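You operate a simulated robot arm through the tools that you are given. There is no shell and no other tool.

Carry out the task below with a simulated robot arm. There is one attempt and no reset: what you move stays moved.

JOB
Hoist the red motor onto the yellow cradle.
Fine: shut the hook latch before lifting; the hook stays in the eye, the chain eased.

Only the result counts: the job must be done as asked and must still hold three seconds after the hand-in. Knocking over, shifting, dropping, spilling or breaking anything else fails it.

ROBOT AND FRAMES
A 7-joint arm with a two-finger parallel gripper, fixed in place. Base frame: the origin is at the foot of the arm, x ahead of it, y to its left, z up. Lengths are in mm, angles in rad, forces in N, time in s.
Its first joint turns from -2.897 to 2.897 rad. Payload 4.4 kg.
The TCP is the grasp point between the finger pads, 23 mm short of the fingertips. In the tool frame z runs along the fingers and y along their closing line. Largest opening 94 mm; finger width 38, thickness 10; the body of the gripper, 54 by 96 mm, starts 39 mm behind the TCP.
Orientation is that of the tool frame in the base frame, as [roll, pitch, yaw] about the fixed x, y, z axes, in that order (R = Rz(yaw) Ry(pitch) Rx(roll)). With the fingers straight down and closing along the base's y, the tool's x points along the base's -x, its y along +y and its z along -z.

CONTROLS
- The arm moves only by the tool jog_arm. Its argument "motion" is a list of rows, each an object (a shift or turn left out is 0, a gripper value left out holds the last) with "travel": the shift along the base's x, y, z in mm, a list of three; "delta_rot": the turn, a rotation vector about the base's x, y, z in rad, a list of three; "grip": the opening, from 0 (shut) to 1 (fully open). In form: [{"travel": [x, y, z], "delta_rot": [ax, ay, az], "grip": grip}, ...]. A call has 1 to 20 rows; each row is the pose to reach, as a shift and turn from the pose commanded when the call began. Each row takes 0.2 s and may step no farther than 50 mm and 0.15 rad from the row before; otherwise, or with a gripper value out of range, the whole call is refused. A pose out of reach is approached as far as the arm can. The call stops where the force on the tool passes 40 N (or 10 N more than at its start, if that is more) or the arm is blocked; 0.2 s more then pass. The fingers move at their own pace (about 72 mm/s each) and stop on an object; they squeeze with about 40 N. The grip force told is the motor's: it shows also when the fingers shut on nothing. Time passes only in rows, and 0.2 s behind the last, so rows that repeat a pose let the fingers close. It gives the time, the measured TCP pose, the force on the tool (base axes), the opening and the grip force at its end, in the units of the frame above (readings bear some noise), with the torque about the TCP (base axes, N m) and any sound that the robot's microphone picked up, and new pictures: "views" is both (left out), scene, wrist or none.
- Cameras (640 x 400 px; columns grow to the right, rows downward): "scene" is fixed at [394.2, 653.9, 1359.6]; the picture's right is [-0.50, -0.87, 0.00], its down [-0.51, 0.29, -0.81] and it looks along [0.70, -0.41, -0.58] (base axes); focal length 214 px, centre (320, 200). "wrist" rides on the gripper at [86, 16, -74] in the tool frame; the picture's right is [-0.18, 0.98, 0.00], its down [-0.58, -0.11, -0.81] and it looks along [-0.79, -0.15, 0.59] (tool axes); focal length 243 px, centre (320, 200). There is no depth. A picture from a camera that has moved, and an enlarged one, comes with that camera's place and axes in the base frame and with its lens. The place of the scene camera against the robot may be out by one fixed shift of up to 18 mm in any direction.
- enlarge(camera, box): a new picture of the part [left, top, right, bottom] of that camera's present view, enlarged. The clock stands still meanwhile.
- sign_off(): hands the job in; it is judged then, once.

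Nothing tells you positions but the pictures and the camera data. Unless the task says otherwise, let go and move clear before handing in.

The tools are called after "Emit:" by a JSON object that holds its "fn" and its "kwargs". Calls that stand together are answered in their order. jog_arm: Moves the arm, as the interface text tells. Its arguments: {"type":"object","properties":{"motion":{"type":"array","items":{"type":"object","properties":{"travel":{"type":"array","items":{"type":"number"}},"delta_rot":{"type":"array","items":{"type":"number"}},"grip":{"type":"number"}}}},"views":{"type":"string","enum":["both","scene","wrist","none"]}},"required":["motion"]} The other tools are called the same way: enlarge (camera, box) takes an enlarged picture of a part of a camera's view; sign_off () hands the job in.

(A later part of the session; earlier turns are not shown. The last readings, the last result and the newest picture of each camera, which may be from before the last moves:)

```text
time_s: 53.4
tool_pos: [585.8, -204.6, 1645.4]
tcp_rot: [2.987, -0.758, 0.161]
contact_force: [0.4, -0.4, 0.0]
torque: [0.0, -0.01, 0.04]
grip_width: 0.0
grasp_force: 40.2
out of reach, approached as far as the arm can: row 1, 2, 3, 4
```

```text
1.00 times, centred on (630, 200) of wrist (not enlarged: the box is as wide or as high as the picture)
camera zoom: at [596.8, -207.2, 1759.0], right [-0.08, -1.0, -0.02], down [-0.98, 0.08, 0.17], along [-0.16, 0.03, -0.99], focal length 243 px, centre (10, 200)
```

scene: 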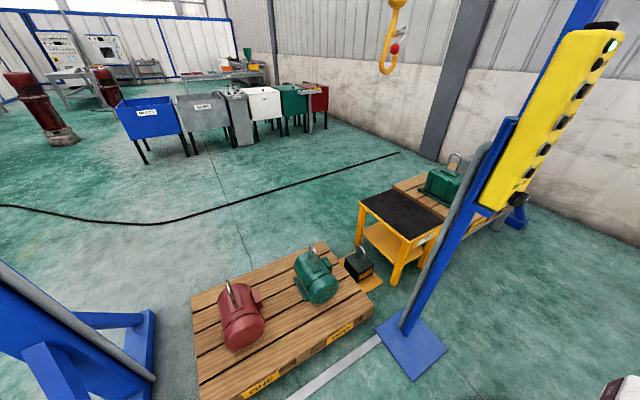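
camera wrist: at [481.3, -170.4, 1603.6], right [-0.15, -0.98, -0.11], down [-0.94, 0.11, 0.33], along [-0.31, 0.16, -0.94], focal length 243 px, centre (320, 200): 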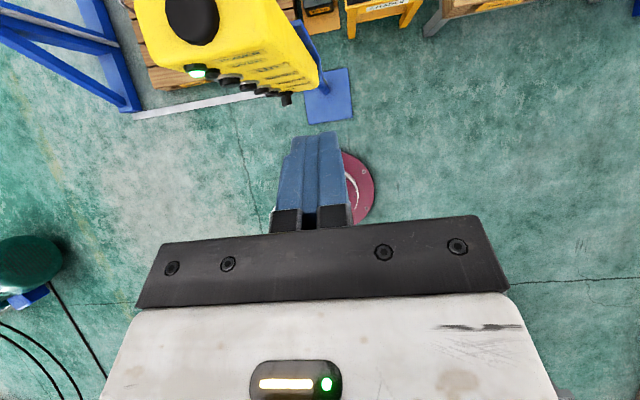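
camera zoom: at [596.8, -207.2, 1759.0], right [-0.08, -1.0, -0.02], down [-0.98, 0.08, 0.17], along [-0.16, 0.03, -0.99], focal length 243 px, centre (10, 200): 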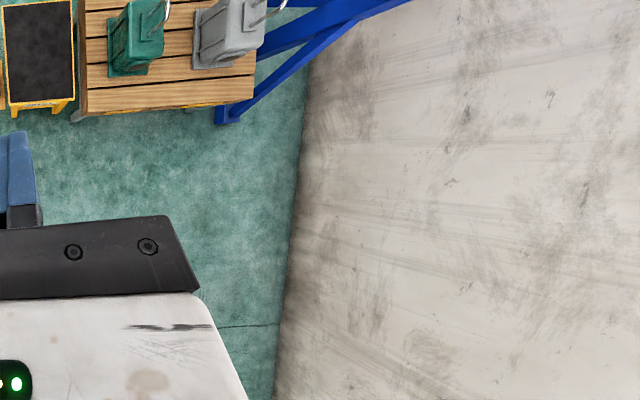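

This gives a perfect bird's-eye view: the way around is open on both sides, with the wall at y≈-2160. I'll tip the camera back to look behind the robot before swinging that way.

Emit:
{"fn": "jog_arm", "kwargs": {"motion": [{"travel": [0, -40, 0], "delta_rot": [0, 0.12, 0]}, {"travel": [-10, -80, 0], "delta_rot": [0, 0.24, 0]}, {"travel": [-30, -120, 0], "delta_rot": [0, 0.36, 0]}, {"travel": [-50, -160, 0], "delta_rot": [0, 0.48, 0]}, {"travel": [-50, -200, 0], "delta_rot": [0, 0.6, 0]}, {"travel": [-50, -230, 0], "delta_rot": [0, 0.72, 0]}], "views": "wrist"}}

Emit:
{"fn": "enlarge", "kwargs": {"camera": "wrist", "box": [0, 0, 20, 400]}}

Emit:
{"fn": "enlarge", "kwargs": {"camera": "wrist", "box": [620, 0, 640, 400]}}

```text
time_s: 54.8
tool_pos: [523.3, -441.5, 1661.6]
tcp_rot: [-3.027, -0.257, 0.112]
contact_force: [0.3, 1.9, 0.9]
torque: [-0.09, -0.02, -0.03]
grip_width: 0.1
grasp_force: 39.4
out of reach, approached as far as the arm can: row 1, 2, 3, 4, 5, 6
camera wrist: at [591.3, -458.8, 1752.6], right [-0.04, -0.99, -0.16], down [-0.77, -0.07, 0.64], along [-0.64, 0.14, -0.75], focal length 243 px, centre (320, 200)
```

wrist: 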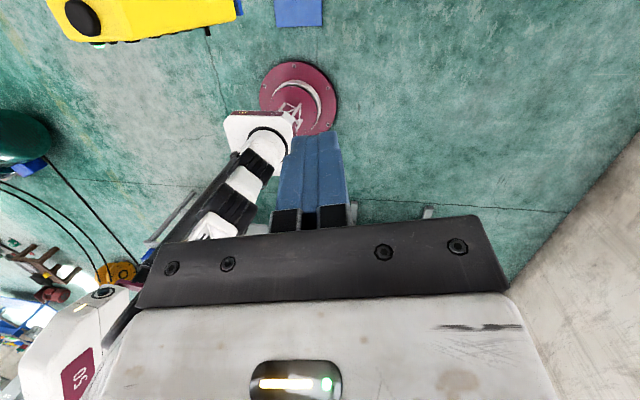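

```text
1.00 times, centred on (10, 200) of wrist (not enlarged: the box is as wide or as high as the picture)
camera zoom: at [591.3, -458.8, 1752.6], right [-0.04, -0.99, -0.16], down [-0.77, -0.07, 0.64], along [-0.64, 0.14, -0.75], focal length 243 px, centre (630, 200)
```

zoom: 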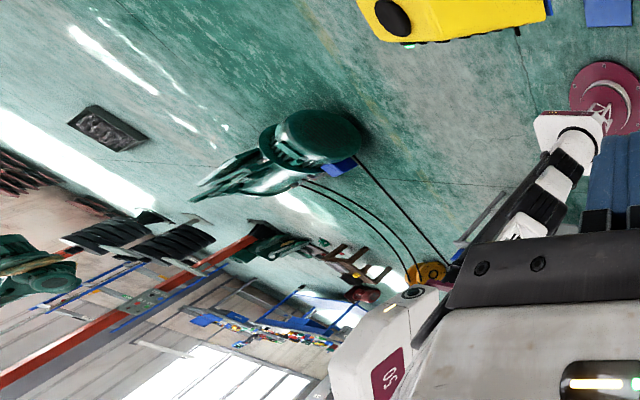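

```text
1.00 times, centred on (630, 200) of wrist (not enlarged: the box is as wide or as high as the picture)
camera zoom: at [591.3, -458.8, 1752.6], right [-0.04, -0.99, -0.16], down [-0.77, -0.07, 0.64], along [-0.64, 0.14, -0.75], focal length 243 px, centre (10, 200)
```

zoom: 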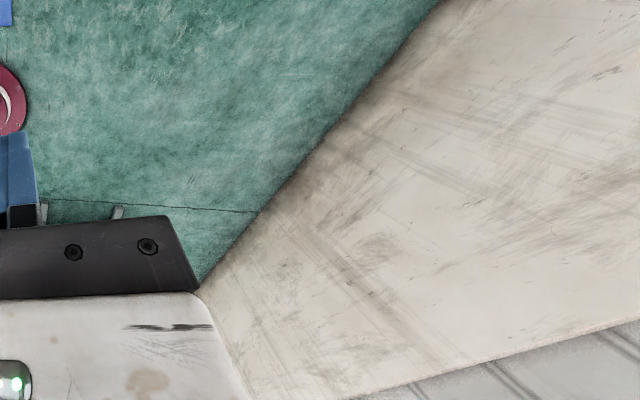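

Now I can see the cause: the elbow has swung out sideways towards +y. Extending brings it back into plane, so I'll extend at -y, then come back high, above the pendant, with the elbow up, and swing across to +y that way.

Emit:
{"fn": "jog_arm", "kwargs": {"motion": [{"travel": [30, -35, -10]}, {"travel": [65, -65, -20]}, {"travel": [105, -90, -35]}, {"travel": [145, -105, -55]}, {"travel": [185, -115, -75]}, {"travel": [225, -120, -100]}, {"travel": [265, -120, -125]}, {"travel": [305, -120, -150]}, {"travel": [345, -120, -175]}, {"travel": [385, -120, -200]}, {"travel": [425, -115, -225]}, {"travel": [465, -110, -250]}, {"travel": [505, -105, -275]}, {"travel": [545, -100, -300]}], "views": "wrist"}}

Emit:
{"fn": "enlarge", "kwargs": {"camera": "scene", "box": [620, 0, 640, 400]}}

```text
time_s: 57.8
tool_pos: [1030.6, -534.4, 1366.2]
tcp_rot: [-3.002, -0.273, 0.111]
contact_force: [0.8, 0.7, 1.1]
torque: [-0.07, 0.01, -0.02]
grip_width: 0.2
grasp_force: 40.6
out of reach, approached as far as the arm can: row 7, 8, 9, 13, 14
camera wrist: at [1097.5, -553.7, 1458.5], right [-0.03, -0.98, -0.18], down [-0.77, -0.09, 0.63], along [-0.63, 0.16, -0.76], focal length 243 px, centre (320, 200)
```

wrist: 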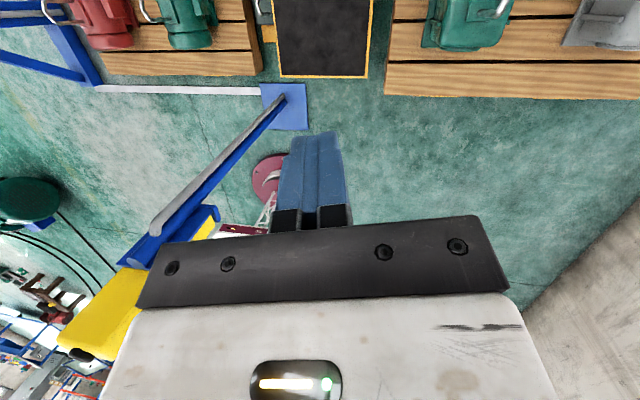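

```text
1.00 times, centred on (630, 200) of scene (not enlarged: the box is as wide or as high as the picture)
camera zoom: at [394.2, 653.9, 1359.6], right [-0.5, -0.87, 0.0], down [-0.51, 0.29, -0.81], along [0.7, -0.41, -0.58], focal length 214 px, centre (10, 200)
```

zoom: 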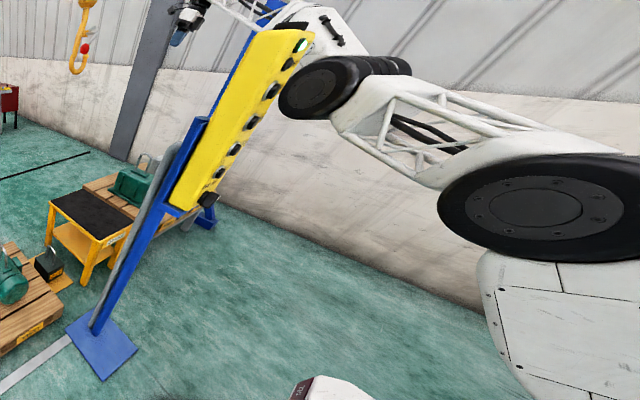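

Emit:
{"fn": "enlarge", "kwargs": {"camera": "scene", "box": [520, 0, 640, 130]}}

Emit:
{"fn": "enlarge", "kwargs": {"camera": "scene", "box": [240, 0, 640, 4]}}

Emit:
{"fn": "enlarge", "kwargs": {"camera": "wrist", "box": [0, 0, 20, 400]}}

```text
3.08 times, centred on (580, 65) of scene
camera zoom: at [394.2, 653.9, 1359.6], right [-0.5, -0.87, 0.0], down [-0.51, 0.29, -0.81], along [0.7, -0.41, -0.58], focal length 660 px, centre (-480, 615)
```

zoom: 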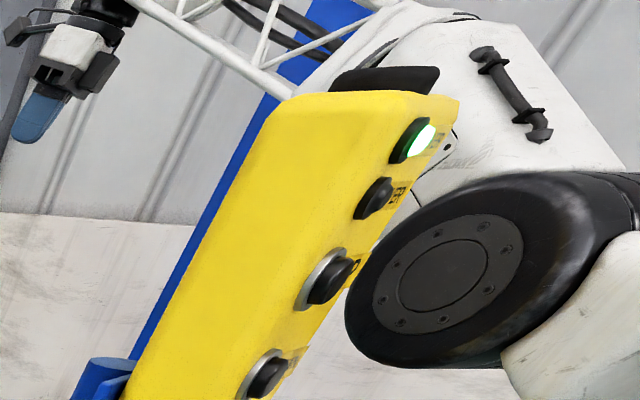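

```text
1.60 times, centred on (440, 2) of scene
camera zoom: at [394.2, 653.9, 1359.6], right [-0.5, -0.87, 0.0], down [-0.51, 0.29, -0.81], along [0.7, -0.41, -0.58], focal length 343 px, centre (128, 517)
```

zoom: 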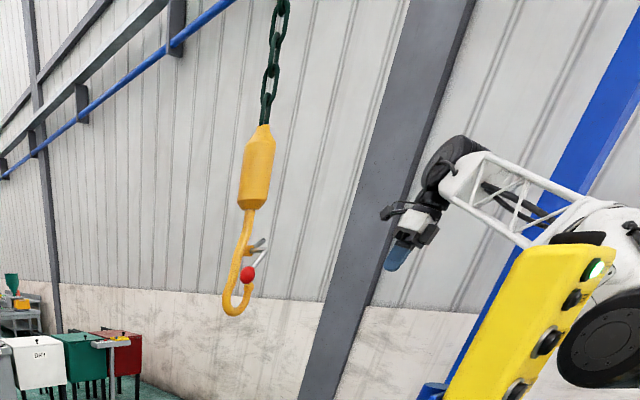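

```text
1.00 times, centred on (10, 200) of wrist (not enlarged: the box is as wide or as high as the picture)
camera zoom: at [1097.5, -553.7, 1458.5], right [-0.03, -0.98, -0.18], down [-0.77, -0.09, 0.63], along [-0.63, 0.16, -0.76], focal length 243 px, centre (630, 200)
```

zoom: 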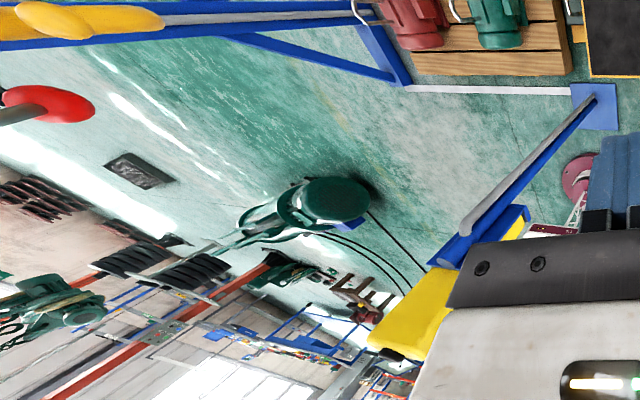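

The arm is nearly fully extended here with the elbow close to neutral. I'll raise it high while keeping it extended, check the clearance to the pendant, and then cross over to +y above it.

Emit:
{"fn": "jog_arm", "kwargs": {"motion": [{"travel": [-40, -2, 28]}, {"travel": [-80, -4, 57]}, {"travel": [-120, -6, 85]}, {"travel": [-160, -7, 113]}, {"travel": [-200, -7, 142]}, {"travel": [-240, -7, 170]}, {"travel": [-280, -7, 205]}, {"travel": [-320, -7, 235]}, {"travel": [-335, 25, 255]}, {"travel": [-350, 60, 275]}, {"travel": [-365, 93, 290]}], "views": "wrist"}}

Emit:
{"fn": "enlarge", "kwargs": {"camera": "scene", "box": [620, 0, 640, 400]}}

Emit:
{"fn": "enlarge", "kwargs": {"camera": "scene", "box": [240, 0, 640, 4]}}

```text
refused: row 7 steps farther than a row can; nothing moved
```

```text
1.00 times, centred on (630, 200) of scene (not enlarged: the box is as wide or as high as the picture)
camera zoom: at [394.2, 653.9, 1359.6], right [-0.5, -0.87, 0.0], down [-0.51, 0.29, -0.81], along [0.7, -0.41, -0.58], focal length 214 px, centre (10, 200)
```

zoom: 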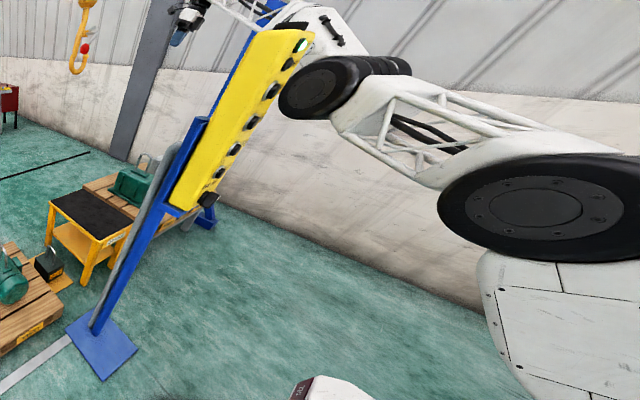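

```text
1.60 times, centred on (440, 2) of scene
camera zoom: at [394.2, 653.9, 1359.6], right [-0.5, -0.87, 0.0], down [-0.51, 0.29, -0.81], along [0.7, -0.41, -0.58], focal length 343 px, centre (128, 517)
```

zoom: 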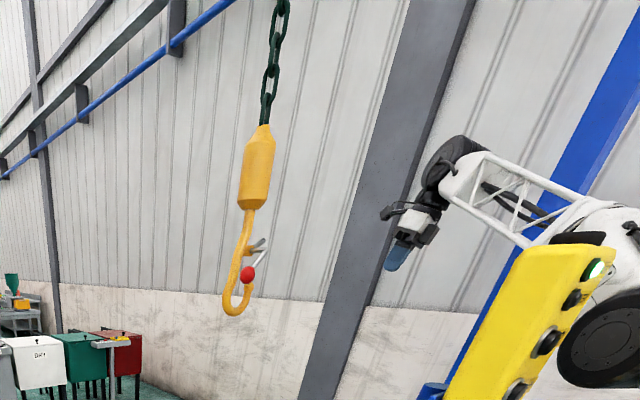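

Emit:
{"fn": "jog_arm", "kwargs": {"motion": [{"travel": [-38, -2, 28]}, {"travel": [-76, -4, 57]}, {"travel": [-114, -6, 86]}, {"travel": [-152, -7, 115]}, {"travel": [-190, -7, 144]}, {"travel": [-228, -7, 173]}, {"travel": [-266, -7, 202]}, {"travel": [-304, -7, 231]}, {"travel": [-325, 25, 255]}, {"travel": [-345, 60, 275]}, {"travel": [-365, 93, 290]}], "views": "wrist"}}

Emit:
{"fn": "enlarge", "kwargs": {"camera": "scene", "box": [620, 0, 640, 400]}}

Emit:
{"fn": "enlarge", "kwargs": {"camera": "scene", "box": [240, 0, 640, 4]}}

```text
time_s: 60.1
tool_pos: [665.6, -440.8, 1653.6]
tcp_rot: [-3.023, -0.255, 0.113]
contact_force: [0.5, -0.4, -1.7]
torque: [0.04, 0.03, 0.0]
grip_width: 0.0
grasp_force: 40.2
camera wrist: at [734.0, -458.1, 1743.8], right [-0.04, -0.99, -0.16], down [-0.76, -0.07, 0.64], along [-0.64, 0.15, -0.75], focal length 243 px, centre (320, 200)
```

wrist: 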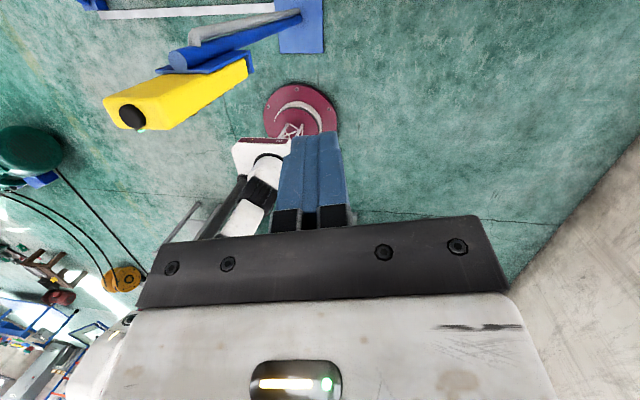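

```text
1.00 times, centred on (630, 200) of scene (not enlarged: the box is as wide or as high as the picture)
camera zoom: at [394.2, 653.9, 1359.6], right [-0.5, -0.87, 0.0], down [-0.51, 0.29, -0.81], along [0.7, -0.41, -0.58], focal length 214 px, centre (10, 200)
```

zoom: 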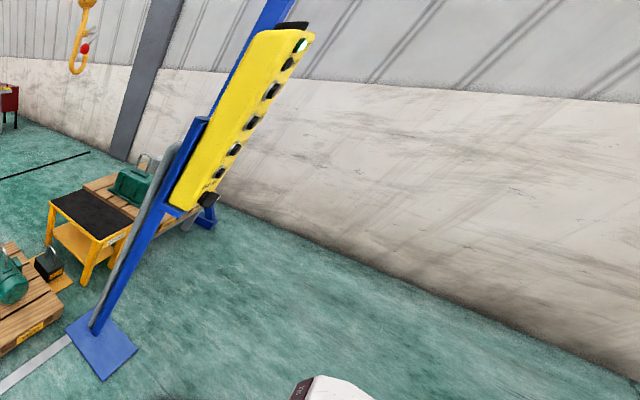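

```text
1.60 times, centred on (440, 2) of scene
camera zoom: at [394.2, 653.9, 1359.6], right [-0.5, -0.87, 0.0], down [-0.51, 0.29, -0.81], along [0.7, -0.41, -0.58], focal length 343 px, centre (128, 517)
```

zoom: 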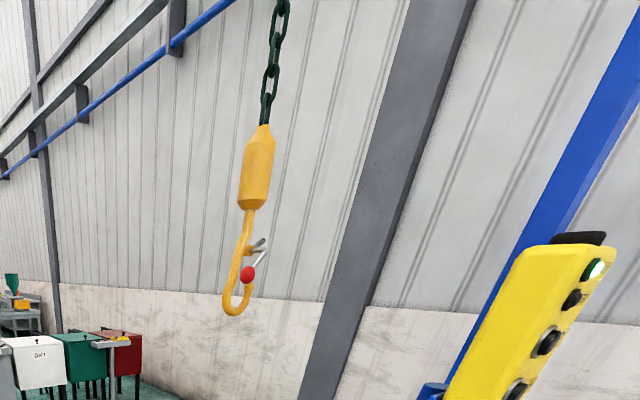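

I'm at (666, -441, 1654), high above everything. I'll now try the crossing in small steps, turning the tool along with the azimuth.

Emit:
{"fn": "jog_arm", "kwargs": {"motion": [{"travel": [15, 42, 3], "delta_rot": [0, 0, 0.06]}, {"travel": [30, 84, 6], "delta_rot": [0, 0, 0.12]}, {"travel": [42, 128, 9], "delta_rot": [0, 0, 0.18]}, {"travel": [52, 172, 12], "delta_rot": [0, 0, 0.24]}, {"travel": [60, 218, 15], "delta_rot": [0, 0, 0.3]}], "views": "wrist"}}

Emit:
{"fn": "enlarge", "kwargs": {"camera": "wrist", "box": [0, 0, 20, 400]}}

```text
time_s: 61.4
tool_pos: [724.4, -223.1, 1668.7]
tcp_rot: [-3.024, -0.255, 0.411]
contact_force: [0.0, 0.5, -0.3]
torque: [-0.03, 0.06, 0.0]
grip_width: 0.0
grasp_force: 40.3
camera wrist: at [795.4, -219.2, 1759.3], right [0.25, -0.95, -0.16], down [-0.71, -0.29, 0.64], along [-0.66, -0.05, -0.75], focal length 243 px, centre (320, 200)
```

wrist: 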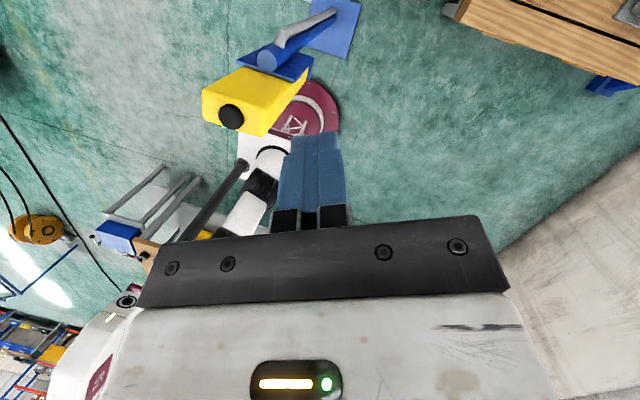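

```text
1.00 times, centred on (10, 200) of wrist (not enlarged: the box is as wide or as high as the picture)
camera zoom: at [795.4, -219.2, 1759.3], right [0.25, -0.95, -0.16], down [-0.71, -0.29, 0.64], along [-0.66, -0.05, -0.75], focal length 243 px, centre (630, 200)
```

zoom: 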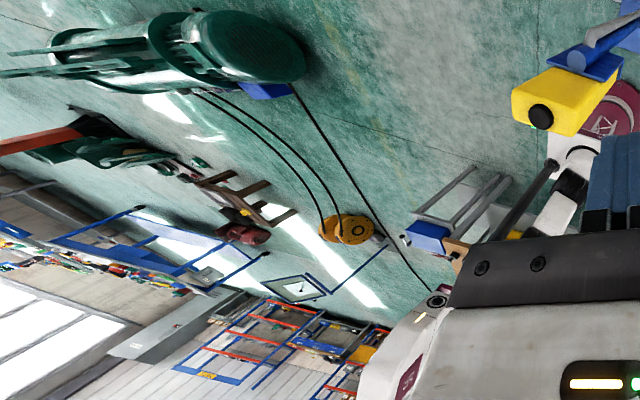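

Emit:
{"fn": "jog_arm", "kwargs": {"motion": [{"travel": [5, 45, 0], "delta_rot": [0, 0, 0.06]}, {"travel": [8, 90, 0], "delta_rot": [0, 0, 0.12]}, {"travel": [10, 135, 0], "delta_rot": [0, 0, 0.18]}, {"travel": [11, 180, 0], "delta_rot": [0, 0, 0.24]}, {"travel": [11, 225, 0], "delta_rot": [0, 0, 0.3]}], "views": "wrist"}}

Emit:
{"fn": "enlarge", "kwargs": {"camera": "scene", "box": [240, 0, 640, 4]}}

```text
time_s: 62.5
tool_pos: [735.1, 2.1, 1669.5]
tcp_rot: [-3.026, -0.256, 0.713]
contact_force: [0.2, 0.5, 1.0]
torque: [0.0, -0.02, 0.06]
grip_width: 0.0
grasp_force: 40.2
camera wrist: at [801.8, 26.8, 1760.0], right [0.53, -0.84, -0.16], down [-0.59, -0.49, 0.64], along [-0.61, -0.24, -0.75], focal length 243 px, centre (320, 200)
```

wrist: 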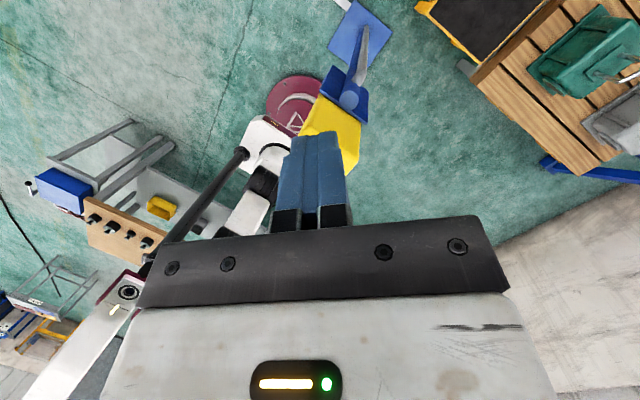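

```text
1.60 times, centred on (440, 2) of scene
camera zoom: at [394.2, 653.9, 1359.6], right [-0.5, -0.87, 0.0], down [-0.51, 0.29, -0.81], along [0.7, -0.41, -0.58], focal length 343 px, centre (128, 517)
```

zoom: 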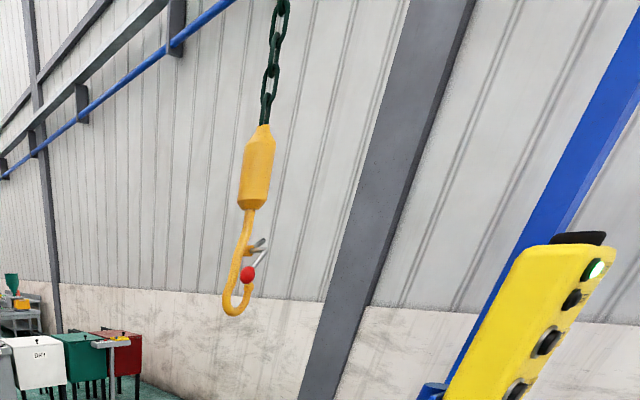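

I've crossed over the pendant, so I can pass between the sides whenever the arm is extended high. For button pressing I need the earlier working roll, with the camera on the base side, so I'll roll the tool back about its axis here.

Emit:
{"fn": "jog_arm", "kwargs": {"motion": [{"delta_rot": [0.0164, 0.036, -0.1374]}, {"delta_rot": [0.0328, 0.072, -0.2748]}, {"delta_rot": [0.0493, 0.108, -0.4123]}, {"delta_rot": [0.0657, 0.144, -0.5497]}, {"delta_rot": [0.0821, 0.18, -0.6871]}, {"delta_rot": [0.0985, 0.216, -0.8245]}, {"delta_rot": [0.1149, 0.252, -0.962]}, {"delta_rot": [0.1313, 0.288, -1.0994]}, {"delta_rot": [0.1478, 0.324, -1.2368]}, {"delta_rot": [0.1642, 0.36, -1.3742]}, {"delta_rot": [0.1806, 0.396, -1.5117]}, {"delta_rot": [0.197, 0.432, -1.6491]}], "views": "wrist"}}

```text
time_s: 65.2
tool_pos: [735.9, 3.0, 1670.8]
tcp_rot: [-2.904, 0.148, -0.973]
contact_force: [0.3, 0.5, -0.5]
torque: [0.0, 0.01, 0.0]
grip_width: 0.2
grasp_force: 39.8
camera wrist: at [762.7, -95.4, 1723.1], right [-0.91, -0.36, -0.2], down [-0.33, 0.33, 0.89], along [-0.25, 0.87, -0.42], focal length 243 px, centre (320, 200)
```

wrist: 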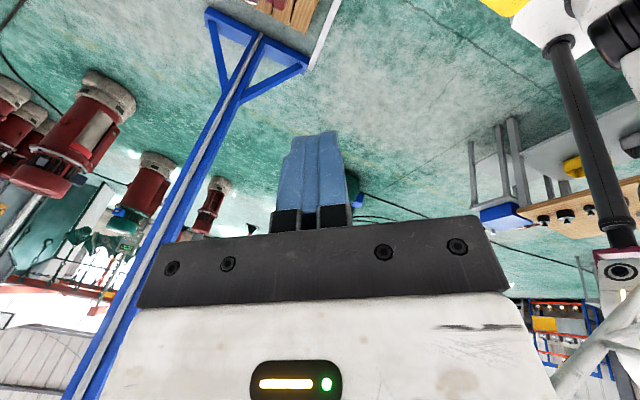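

Emit:
{"fn": "jog_arm", "kwargs": {"motion": [{"travel": [-11, -13, -6], "delta_rot": [0.0323, 0.0035, -0.1373]}, {"travel": [-22, -26, -12], "delta_rot": [0.0647, 0.0071, -0.2746]}, {"travel": [-33, -39, -18], "delta_rot": [0.097, 0.0106, -0.412]}, {"travel": [-44, -52, -24], "delta_rot": [0.1294, 0.0141, -0.5493]}, {"travel": [-55, -65, -30], "delta_rot": [0.1617, 0.0176, -0.6866]}, {"travel": [-66, -78, -36], "delta_rot": [0.1941, 0.0212, -0.8239]}, {"travel": [-77, -91, -42], "delta_rot": [0.2264, 0.0247, -0.9612]}, {"travel": [-88, -104, -48], "delta_rot": [0.2588, 0.0282, -1.0986]}, {"travel": [-99, -117, -54], "delta_rot": [0.2911, 0.0317, -1.2359]}, {"travel": [-110, -130, -60], "delta_rot": [0.3235, 0.0353, -1.3732]}, {"travel": [-121, -143, -66], "delta_rot": [0.3558, 0.0388, -1.5105]}, {"travel": [-132, -155, -70], "delta_rot": [0.3882, 0.0423, -1.6478]}], "views": "wrist"}}

```text
time_s: 67.8
tool_pos: [600.5, -157.5, 1597.7]
tcp_rot: [-3.044, 0.486, -2.677]
contact_force: [-0.8, 0.2, 0.3]
torque: [0.0, -0.04, 0.0]
grip_width: 0.0
grasp_force: 40.3
out of reach, approached as far as the arm can: row 12
camera wrist: at [492.1, -187.1, 1620.9], right [-0.25, 0.97, 0.0], down [0.13, 0.03, 0.99], along [0.96, 0.25, -0.14], focal length 243 px, centre (320, 200)
```

wrist: 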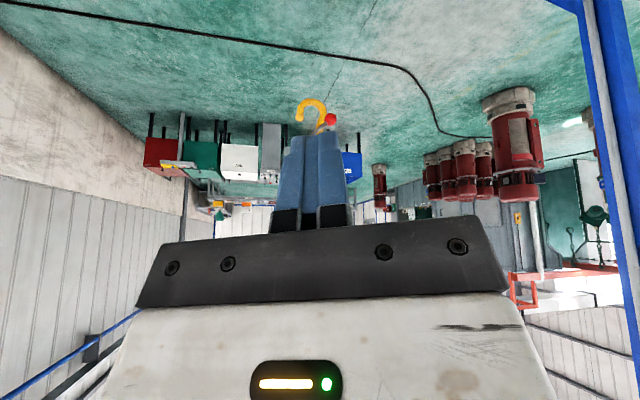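

Emit:
{"fn": "jog_arm", "kwargs": {"motion": [{"travel": [-40, 5, -15]}, {"travel": [-80, 10, -35]}, {"travel": [-120, 15, -55]}, {"travel": [-150, 20, -80]}], "views": "wrist"}}

```text
time_s: 68.8
tool_pos: [452.6, -138.0, 1518.0]
tcp_rot: [-3.03, 0.472, -2.677]
contact_force: [-0.1, 1.3, -0.3]
torque: [-0.02, -0.01, 0.02]
grip_width: 0.1
grasp_force: 39.9
camera wrist: at [343.8, -166.2, 1541.6], right [-0.25, 0.97, -0.01], down [0.14, 0.05, 0.99], along [0.96, 0.24, -0.15], focal length 243 px, centre (320, 200)
```

wrist: 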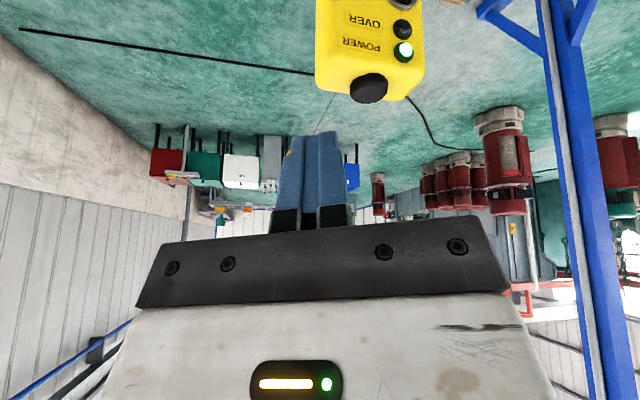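

The arm is tracking well again. Next I'll come down in front of the LEFT button with the tool about 20° below level, approaching slightly from the -y side.

Emit:
{"fn": "jog_arm", "kwargs": {"motion": [{"travel": [0, 6, -40], "delta_rot": [0.0398, -0.0709, -0.0028]}, {"travel": [0, 16, -80], "delta_rot": [0.0796, -0.1417, -0.0056]}, {"travel": [0, 28, -120], "delta_rot": [0.1193, -0.2126, -0.0084]}, {"travel": [0, 40, -160], "delta_rot": [0.1591, -0.2835, -0.0112]}, {"travel": [0, 54, -200], "delta_rot": [0.1989, -0.3543, -0.0141]}, {"travel": [0, 68, -240], "delta_rot": [0.2387, -0.4252, -0.0169]}, {"travel": [2, 82, -280], "delta_rot": [0.2784, -0.4961, -0.0197]}, {"travel": [6, 96, -320], "delta_rot": [0.3182, -0.5669, -0.0225]}, {"travel": [12, 108, -358], "delta_rot": [0.358, -0.6378, -0.0253]}], "views": "wrist"}}

```text
time_s: 70.8
tool_pos: [465.3, -31.2, 1159.4]
tcp_rot: [3.141, 1.201, -2.795]
contact_force: [0.2, -0.2, -1.0]
torque: [-0.03, -0.02, -0.01]
grip_width: 0.0
grasp_force: 39.6
camera wrist: at [364.2, -50.7, 1105.0], right [-0.27, 0.95, 0.17], down [-0.47, -0.29, 0.83], along [0.84, 0.15, 0.52], focal length 243 px, centre (320, 200)
```

wrist: 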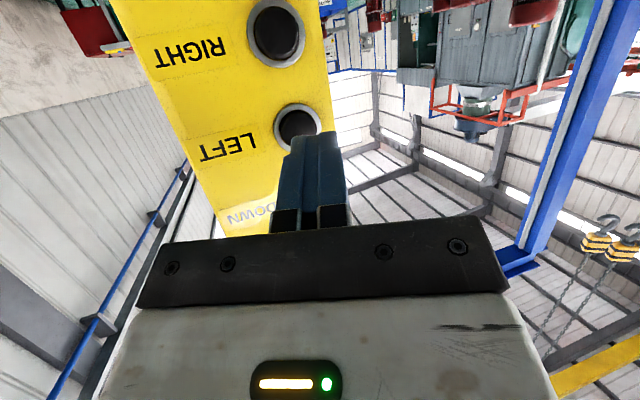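

The alignment is good: LEFT is at (545, -24, 1151) and RIGHT at (545, -25, 1095). I'm approaching LEFT now.

Emit:
{"fn": "jog_arm", "kwargs": {"motion": [{"travel": [20, 0, -3]}, {"travel": [38, 0, -4]}, {"travel": [46, 0, -4]}, {"travel": [50, 0, -4]}], "views": "scene"}}

```text
time_s: 71.8
tool_pos: [513.9, -30.4, 1156.8]
tcp_rot: [3.139, 1.2, -2.794]
contact_force: [-1.8, -1.1, 1.3]
torque: [0.0, -0.01, -0.02]
grip_width: 0.1
grasp_force: 40.0
```

scene: 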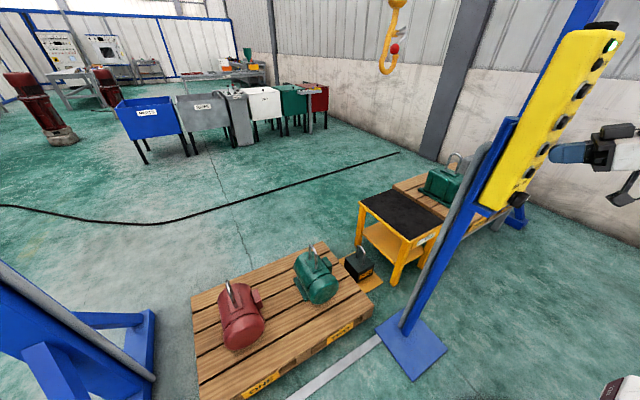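

Emit:
{"fn": "jog_arm", "kwargs": {"motion": [{"travel": [2, 0, 0]}, {"travel": [4, 0, 0]}, {"travel": [4, 0, 0]}], "views": "scene"}}

```text
time_s: 72.5
tool_pos: [519.0, -31.3, 1154.3]
tcp_rot: [3.141, 1.201, -2.794]
contact_force: [-2.6, 0.8, 1.0]
torque: [0.02, -0.02, -0.03]
grip_width: 0.1
grasp_force: 40.1
```

scene: 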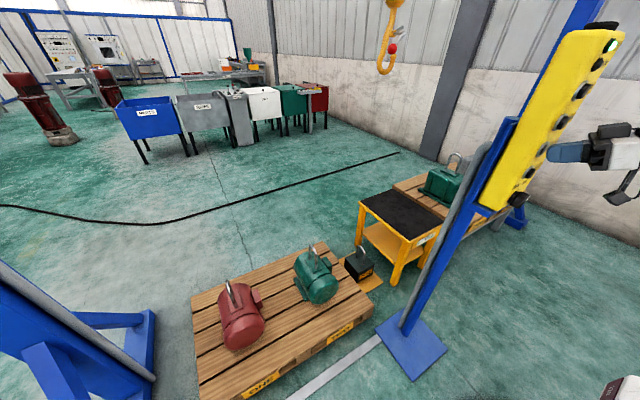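

Emit:
{"fn": "enlarge", "kwargs": {"camera": "scene", "box": [360, 0, 430, 90]}}

Emit:
{"fn": "enlarge", "kwargs": {"camera": "scene", "box": [500, 90, 640, 220]}}

```text
4.44 times, centred on (395, 45) of scene
camera zoom: at [394.2, 653.9, 1359.6], right [-0.5, -0.87, 0.0], down [-0.51, 0.29, -0.81], along [0.7, -0.41, -0.58], focal length 953 px, centre (-13, 889)
```

zoom: 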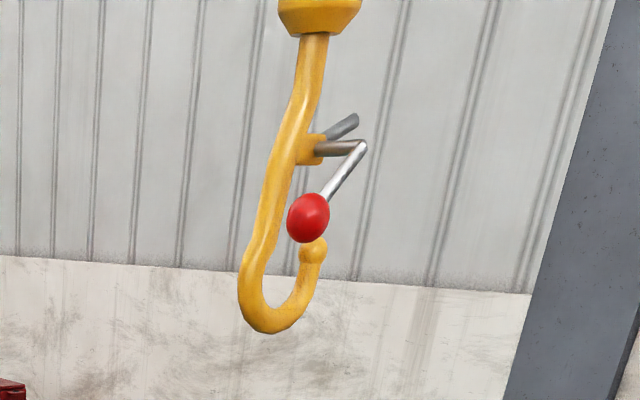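

```text
3.08 times, centred on (570, 155) of scene
camera zoom: at [394.2, 653.9, 1359.6], right [-0.5, -0.87, 0.0], down [-0.51, 0.29, -0.81], along [0.7, -0.41, -0.58], focal length 660 px, centre (-449, 338)
```

zoom: 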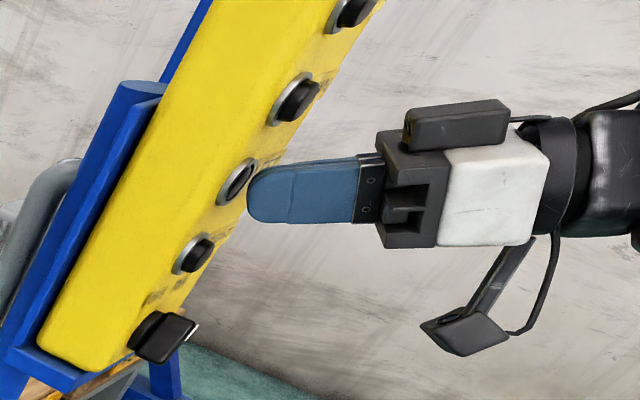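

LEFT moves the hook towards +y, as I wanted. I'll hold it for about a second and measure the speed.

Emit:
{"fn": "jog_arm", "kwargs": {"motion": [{"travel": [0, 0, 0]}, {"travel": [0, 0, 0]}, {"travel": [0, 0, 0]}, {"travel": [0, 0, 0]}], "views": "scene"}}

```text
time_s: 73.5
tool_pos: [518.7, -30.3, 1154.8]
tcp_rot: [3.138, 1.201, -2.795]
contact_force: [-2.0, 1.0, 1.1]
torque: [-0.01, -0.03, -0.02]
grip_width: 0.0
grasp_force: 39.9
```

scene: 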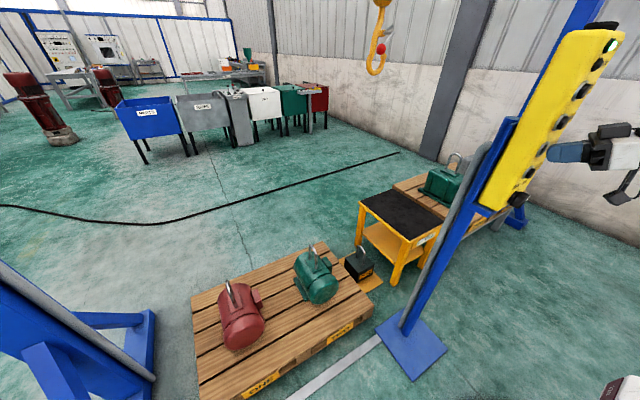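

The trolley runs at about 50 mm/s and the hook is near y≈8. It needs to reach y≈800, on the +y side of the red motor's eye, so I'll keep holding LEFT.

Emit:
{"fn": "jog_arm", "kwargs": {"motion": [{"travel": [0, 0, 0]}, {"travel": [0, 0, 0]}, {"travel": [0, 0, 0]}, {"travel": [0, 0, 0]}, {"travel": [0, 0, 0]}, {"travel": [0, 0, 0]}, {"travel": [0, 0, 0]}, {"travel": [0, 0, 0]}, {"travel": [0, 0, 0]}, {"travel": [0, 0, 0]}, {"travel": [0, 0, 0]}, {"travel": [0, 0, 0]}, {"travel": [0, 0, 0]}, {"travel": [0, 0, 0]}, {"travel": [0, 0, 0]}, {"travel": [0, 0, 0]}, {"travel": [0, 0, 0]}, {"travel": [0, 0, 0]}, {"travel": [0, 0, 0]}, {"travel": [0, 0, 0]}], "views": "scene"}}

```text
time_s: 77.8
tool_pos: [518.4, -31.3, 1155.5]
tcp_rot: [3.141, 1.2, -2.795]
contact_force: [-3.2, -0.6, 0.2]
torque: [-0.01, -0.02, 0.0]
grip_width: 0.0
grasp_force: 39.9
```

scene: 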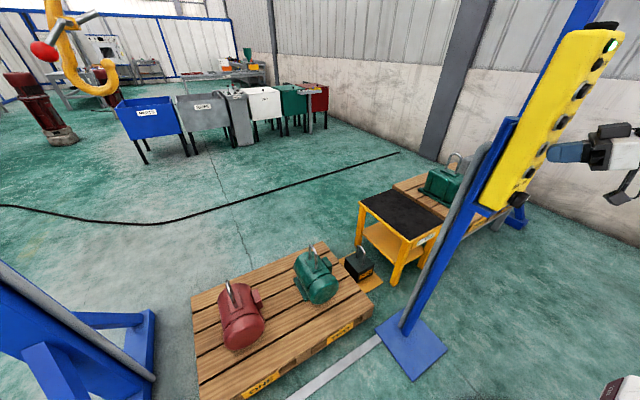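

The trolley accelerates to about 190 mm/s and the hook is already near y≈807. I'm releasing immediately.

Emit:
{"fn": "jog_arm", "kwargs": {"motion": [{"travel": [-12, 0, 0]}, {"travel": [-16, 0, 0]}, {"travel": [-16, 0, 0]}, {"travel": [-16, 0, 0]}], "views": "scene"}}

```text
time_s: 78.8
tool_pos: [502.2, -30.5, 1156.4]
tcp_rot: [3.14, 1.2, -2.794]
contact_force: [0.5, -0.9, 0.0]
torque: [-0.01, -0.01, 0.03]
grip_width: 0.0
grasp_force: 40.2
```

scene: 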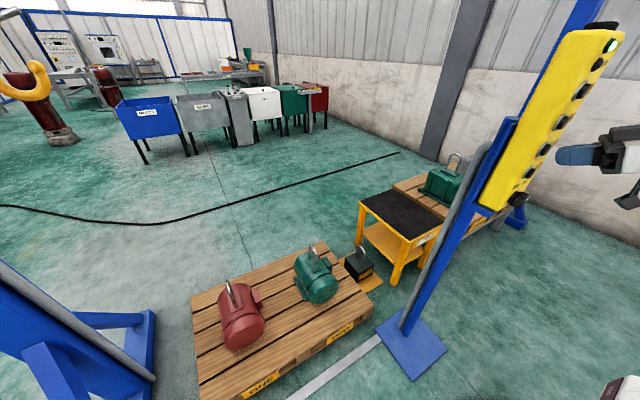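

Emit:
{"fn": "enlarge", "kwargs": {"camera": "scene", "box": [0, 0, 20, 400]}}

Emit:
{"fn": "enlarge", "kwargs": {"camera": "scene", "box": [0, 0, 4, 160]}}

```text
1.00 times, centred on (10, 200) of scene (not enlarged: the box is as wide or as high as the picture)
camera zoom: at [394.2, 653.9, 1359.6], right [-0.5, -0.87, 0.0], down [-0.51, 0.29, -0.81], along [0.7, -0.41, -0.58], focal length 214 px, centre (630, 200)
```

zoom: 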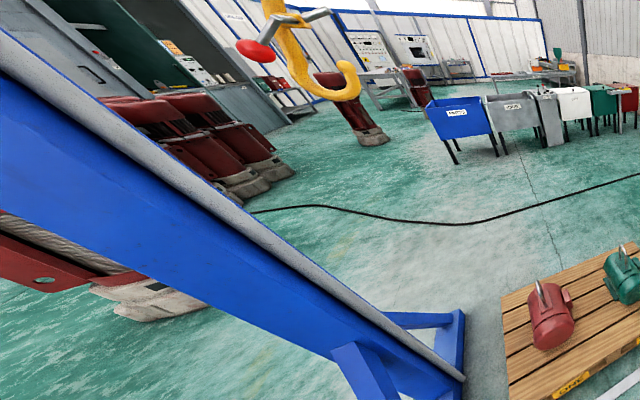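

```text
2.50 times, centred on (2, 80) of scene
camera zoom: at [394.2, 653.9, 1359.6], right [-0.5, -0.87, 0.0], down [-0.51, 0.29, -0.81], along [0.7, -0.41, -0.58], focal length 536 px, centre (1115, 500)
```

zoom: 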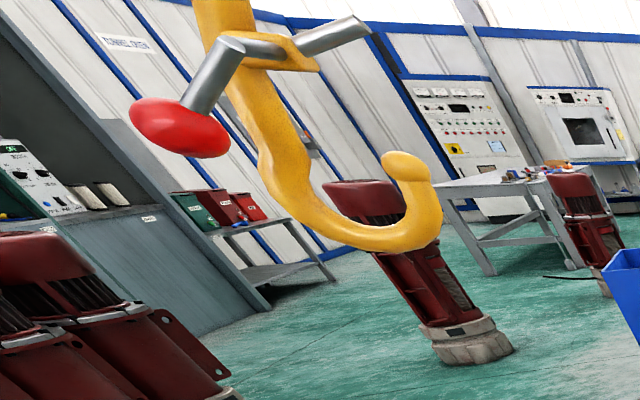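

The hook coasted to y≈915. I'll let any swing settle and see where it rests.

Emit:
{"fn": "jog_arm", "kwargs": {"motion": [{"travel": [0, 0, 0]}, {"travel": [0, 0, 0]}, {"travel": [0, 0, 0]}, {"travel": [0, 0, 0]}], "views": "none"}}

Emit:
{"fn": "enlarge", "kwargs": {"camera": "scene", "box": [0, 0, 4, 160]}}

```text
time_s: 79.8
tool_pos: [501.7, -30.9, 1155.0]
tcp_rot: [-3.142, 1.201, -2.796]
contact_force: [-0.1, -0.7, -0.4]
torque: [0.01, 0.0, 0.01]
grip_width: 0.1
grasp_force: 39.8
```

```text
2.50 times, centred on (2, 80) of scene
camera zoom: at [394.2, 653.9, 1359.6], right [-0.5, -0.87, 0.0], down [-0.51, 0.29, -0.81], along [0.7, -0.41, -0.58], focal length 536 px, centre (1115, 500)
```

zoom: 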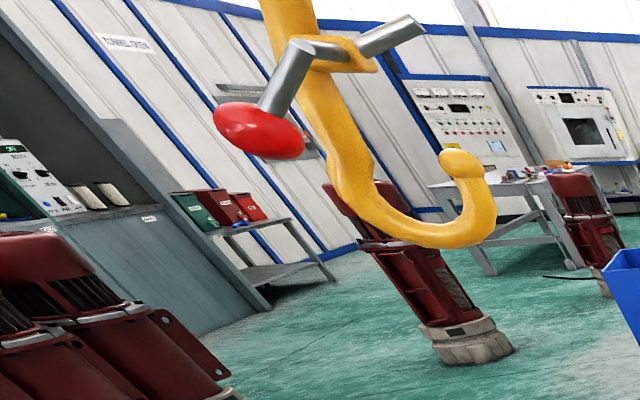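

It's swinging slightly, so I'll give it a few seconds to damp out.

Emit:
{"fn": "jog_arm", "kwargs": {"motion": [{"travel": [0, 0, 0]}, {"travel": [0, 0, 0]}, {"travel": [0, 0, 0]}, {"travel": [0, 0, 0]}, {"travel": [0, 0, 0]}, {"travel": [0, 0, 0]}, {"travel": [0, 0, 0]}, {"travel": [0, 0, 0]}, {"travel": [0, 0, 0]}, {"travel": [0, 0, 0]}, {"travel": [0, 0, 0]}, {"travel": [0, 0, 0]}, {"travel": [0, 0, 0]}, {"travel": [0, 0, 0]}, {"travel": [0, 0, 0]}, {"travel": [0, 0, 0]}, {"travel": [0, 0, 0]}, {"travel": [0, 0, 0]}, {"travel": [0, 0, 0]}, {"travel": [0, 0, 0]}], "views": "none"}}

Emit:
{"fn": "enlarge", "kwargs": {"camera": "scene", "box": [0, 0, 4, 160]}}

Emit:
{"fn": "jog_arm", "kwargs": {"motion": [{"travel": [0, 0, 0]}, {"travel": [0, 0, 0]}, {"travel": [0, 0, 0]}], "views": "none"}}

Emit:
{"fn": "enlarge", "kwargs": {"camera": "scene", "box": [0, 0, 4, 160]}}

```text
time_s: 84.0
tool_pos: [502.1, -30.3, 1155.7]
tcp_rot: [3.14, 1.201, -2.793]
contact_force: [0.6, 0.1, -0.1]
torque: [-0.04, 0.0, 0.01]
grip_width: 0.0
grasp_force: 40.2
```

```text
2.50 times, centred on (2, 80) of scene
camera zoom: at [394.2, 653.9, 1359.6], right [-0.5, -0.87, 0.0], down [-0.51, 0.29, -0.81], along [0.7, -0.41, -0.58], focal length 536 px, centre (1115, 500)
```

zoom: 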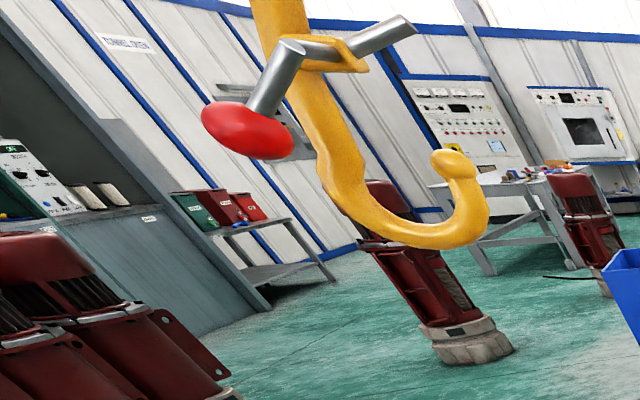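

```text
time_s: 84.8
tool_pos: [502.6, -30.6, 1155.3]
tcp_rot: [3.139, 1.2, -2.794]
contact_force: [-0.3, 0.4, -0.1]
torque: [-0.01, 0.0, -0.02]
grip_width: 0.2
grasp_force: 40.0
```

```text
2.50 times, centred on (2, 80) of scene
camera zoom: at [394.2, 653.9, 1359.6], right [-0.5, -0.87, 0.0], down [-0.51, 0.29, -0.81], along [0.7, -0.41, -0.58], focal length 536 px, centre (1115, 500)
```

zoom: 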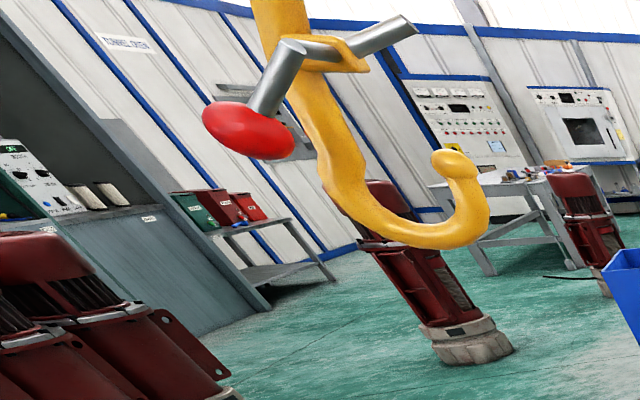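

The hook is settled at y≈887 with nothing under it down to the pallet. Now I'll press DOWN, with the button 60 mm above LEFT, and lower it in stages.

Emit:
{"fn": "jog_arm", "kwargs": {"motion": [{"travel": [0, 0, 30]}, {"travel": [0, 0, 61]}, {"travel": [10, 0, 61]}, {"travel": [15.5, 0, 61]}, {"travel": [16, 0, 61]}, {"travel": [16, 0, 61]}, {"travel": [16, 0, 61]}, {"travel": [16, 0, 61]}, {"travel": [16, 0, 61]}, {"travel": [16, 0, 61]}, {"travel": [16, 0, 61]}, {"travel": [16, 0, 61]}], "views": "scene"}}

Emit:
{"fn": "enlarge", "kwargs": {"camera": "scene", "box": [0, 0, 20, 400]}}

```text
time_s: 87.3
tool_pos: [518.4, -30.0, 1218.4]
tcp_rot: [3.139, 1.202, -2.796]
contact_force: [-2.2, -0.1, 0.6]
torque: [0.03, -0.07, -0.03]
grip_width: 0.0
grasp_force: 40.6
```

scene: 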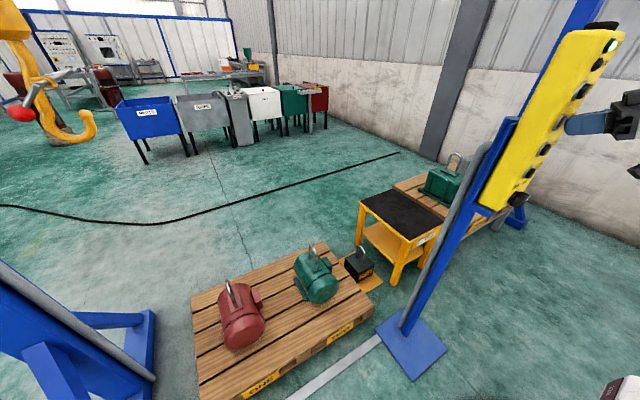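

```text
1.00 times, centred on (10, 200) of scene (not enlarged: the box is as wide or as high as the picture)
camera zoom: at [394.2, 653.9, 1359.6], right [-0.5, -0.87, 0.0], down [-0.51, 0.29, -0.81], along [0.7, -0.41, -0.58], focal length 214 px, centre (630, 200)
```

zoom: 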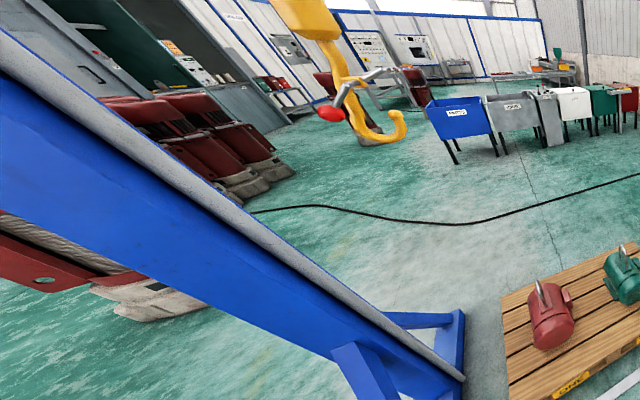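

Emit:
{"fn": "jog_arm", "kwargs": {"motion": [{"travel": [0, 0, 0]}, {"travel": [0, 0, 0]}, {"travel": [0, 0, 0]}, {"travel": [0, 0, 0]}, {"travel": [0, 0, 0]}, {"travel": [0, 0, 0]}, {"travel": [0, 0, 0]}, {"travel": [0, 0, 0]}], "views": "scene"}}

```text
time_s: 89.2
tool_pos: [517.3, -31.3, 1217.0]
tcp_rot: [3.139, 1.201, -2.794]
contact_force: [-1.6, -0.1, -0.8]
torque: [0.01, 0.02, 0.02]
grip_width: 0.0
grasp_force: 40.4
```

scene: 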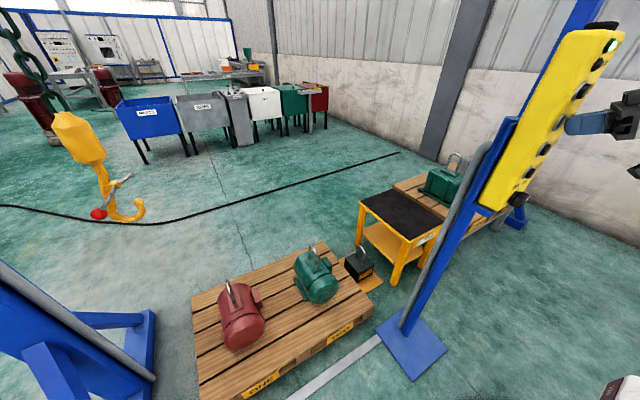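

Emit:
{"fn": "jog_arm", "kwargs": {"motion": [{"travel": [0, 0, 0]}, {"travel": [0, 0, 0]}, {"travel": [0, 0, 0]}, {"travel": [0, 0, 0]}, {"travel": [0, 0, 0]}, {"travel": [0, 0, 0]}, {"travel": [0, 0, 0]}, {"travel": [0, 0, 0]}, {"travel": [0, 0, 0]}, {"travel": [0, 0, 0]}, {"travel": [0, 0, 0]}, {"travel": [0, 0, 0]}], "views": "scene"}}

```text
time_s: 91.8
tool_pos: [519.0, -30.3, 1217.0]
tcp_rot: [3.14, 1.201, -2.794]
contact_force: [-2.7, 0.7, 0.3]
torque: [-0.02, -0.02, 0.0]
grip_width: 0.0
grasp_force: 39.9
```

scene: 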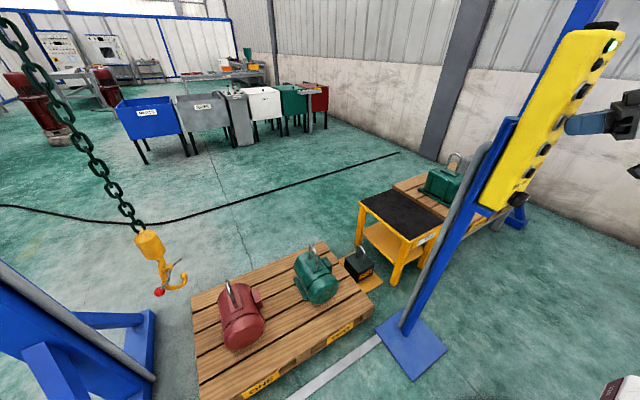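

Emit:
{"fn": "jog_arm", "kwargs": {"motion": [{"travel": [0, 0, 0]}, {"travel": [0, 0, 0]}, {"travel": [-14, 0, 0]}, {"travel": [-14, 0, 0]}, {"travel": [-14, 0, 0]}, {"travel": [-14, 0, 0]}, {"travel": [-14, 0, 0]}], "views": "none"}}

Emit:
{"fn": "enlarge", "kwargs": {"camera": "scene", "box": [140, 220, 300, 370]}}

Emit:
{"fn": "enlarge", "kwargs": {"camera": "scene", "box": [150, 260, 260, 330]}}

```text
time_s: 93.3
tool_pos: [505.0, -31.2, 1217.5]
tcp_rot: [3.139, 1.202, -2.794]
contact_force: [0.4, -0.2, -0.2]
torque: [-0.03, 0.01, 0.03]
grip_width: 0.0
grasp_force: 39.5
```

```text
2.67 times, centred on (220, 295) of scene
camera zoom: at [394.2, 653.9, 1359.6], right [-0.5, -0.87, 0.0], down [-0.51, 0.29, -0.81], along [0.7, -0.41, -0.58], focal length 572 px, centre (587, -53)
```

zoom: 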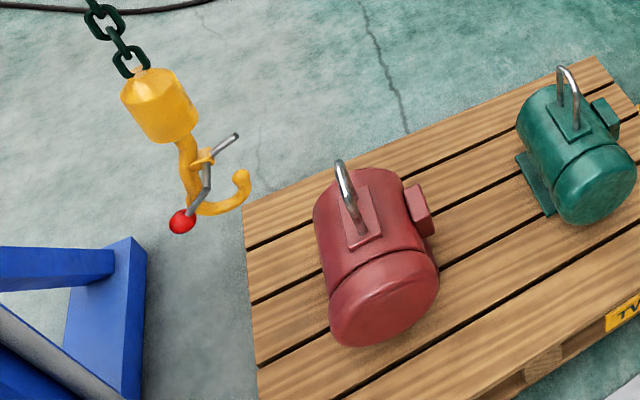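

```text
5.71 times, centred on (205, 295) of scene
camera zoom: at [394.2, 653.9, 1359.6], right [-0.5, -0.87, 0.0], down [-0.51, 0.29, -0.81], along [0.7, -0.41, -0.58], focal length 1226 px, centre (977, -343)
```

zoom: 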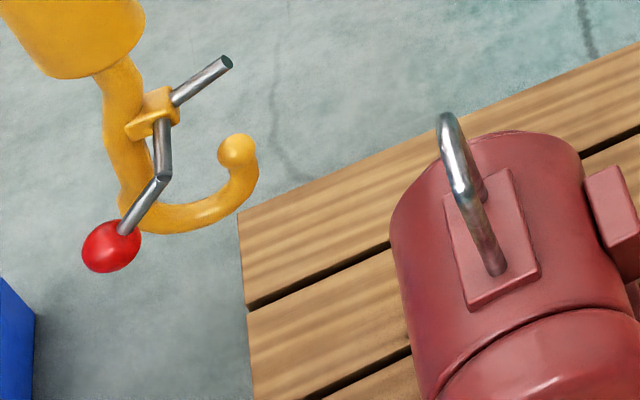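

I have a good view: the hook bottom is at z≈492 with the hook at y≈886, and the eye bar is at y≈728. I need the hook bottom near z≈352, so about 140 mm more in measured taps.

Emit:
{"fn": "jog_arm", "kwargs": {"motion": [{"travel": [14, 0, 0]}, {"travel": [14, 0, 0]}, {"travel": [14, 0, 0]}, {"travel": [14, 0, 0]}, {"travel": [14, 0, 0]}, {"travel": [0, 0, 0]}, {"travel": [0, 0, 0]}, {"travel": [0, 0, 0]}, {"travel": [0, 0, 0]}, {"travel": [0, 0, 0]}], "views": "none"}}

Emit:
{"fn": "enlarge", "kwargs": {"camera": "scene", "box": [150, 260, 260, 330]}}

```text
time_s: 95.5
tool_pos: [504.9, -29.6, 1216.7]
tcp_rot: [3.14, 1.202, -2.794]
contact_force: [0.3, 0.6, -0.4]
torque: [-0.01, 0.0, -0.02]
grip_width: 0.0
grasp_force: 40.1
```

```text
5.71 times, centred on (205, 295) of scene
camera zoom: at [394.2, 653.9, 1359.6], right [-0.5, -0.87, 0.0], down [-0.51, 0.29, -0.81], along [0.7, -0.41, -0.58], focal length 1226 px, centre (977, -343)
```

zoom: 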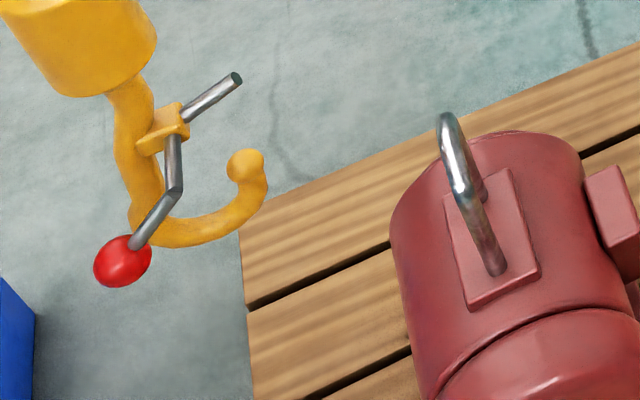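

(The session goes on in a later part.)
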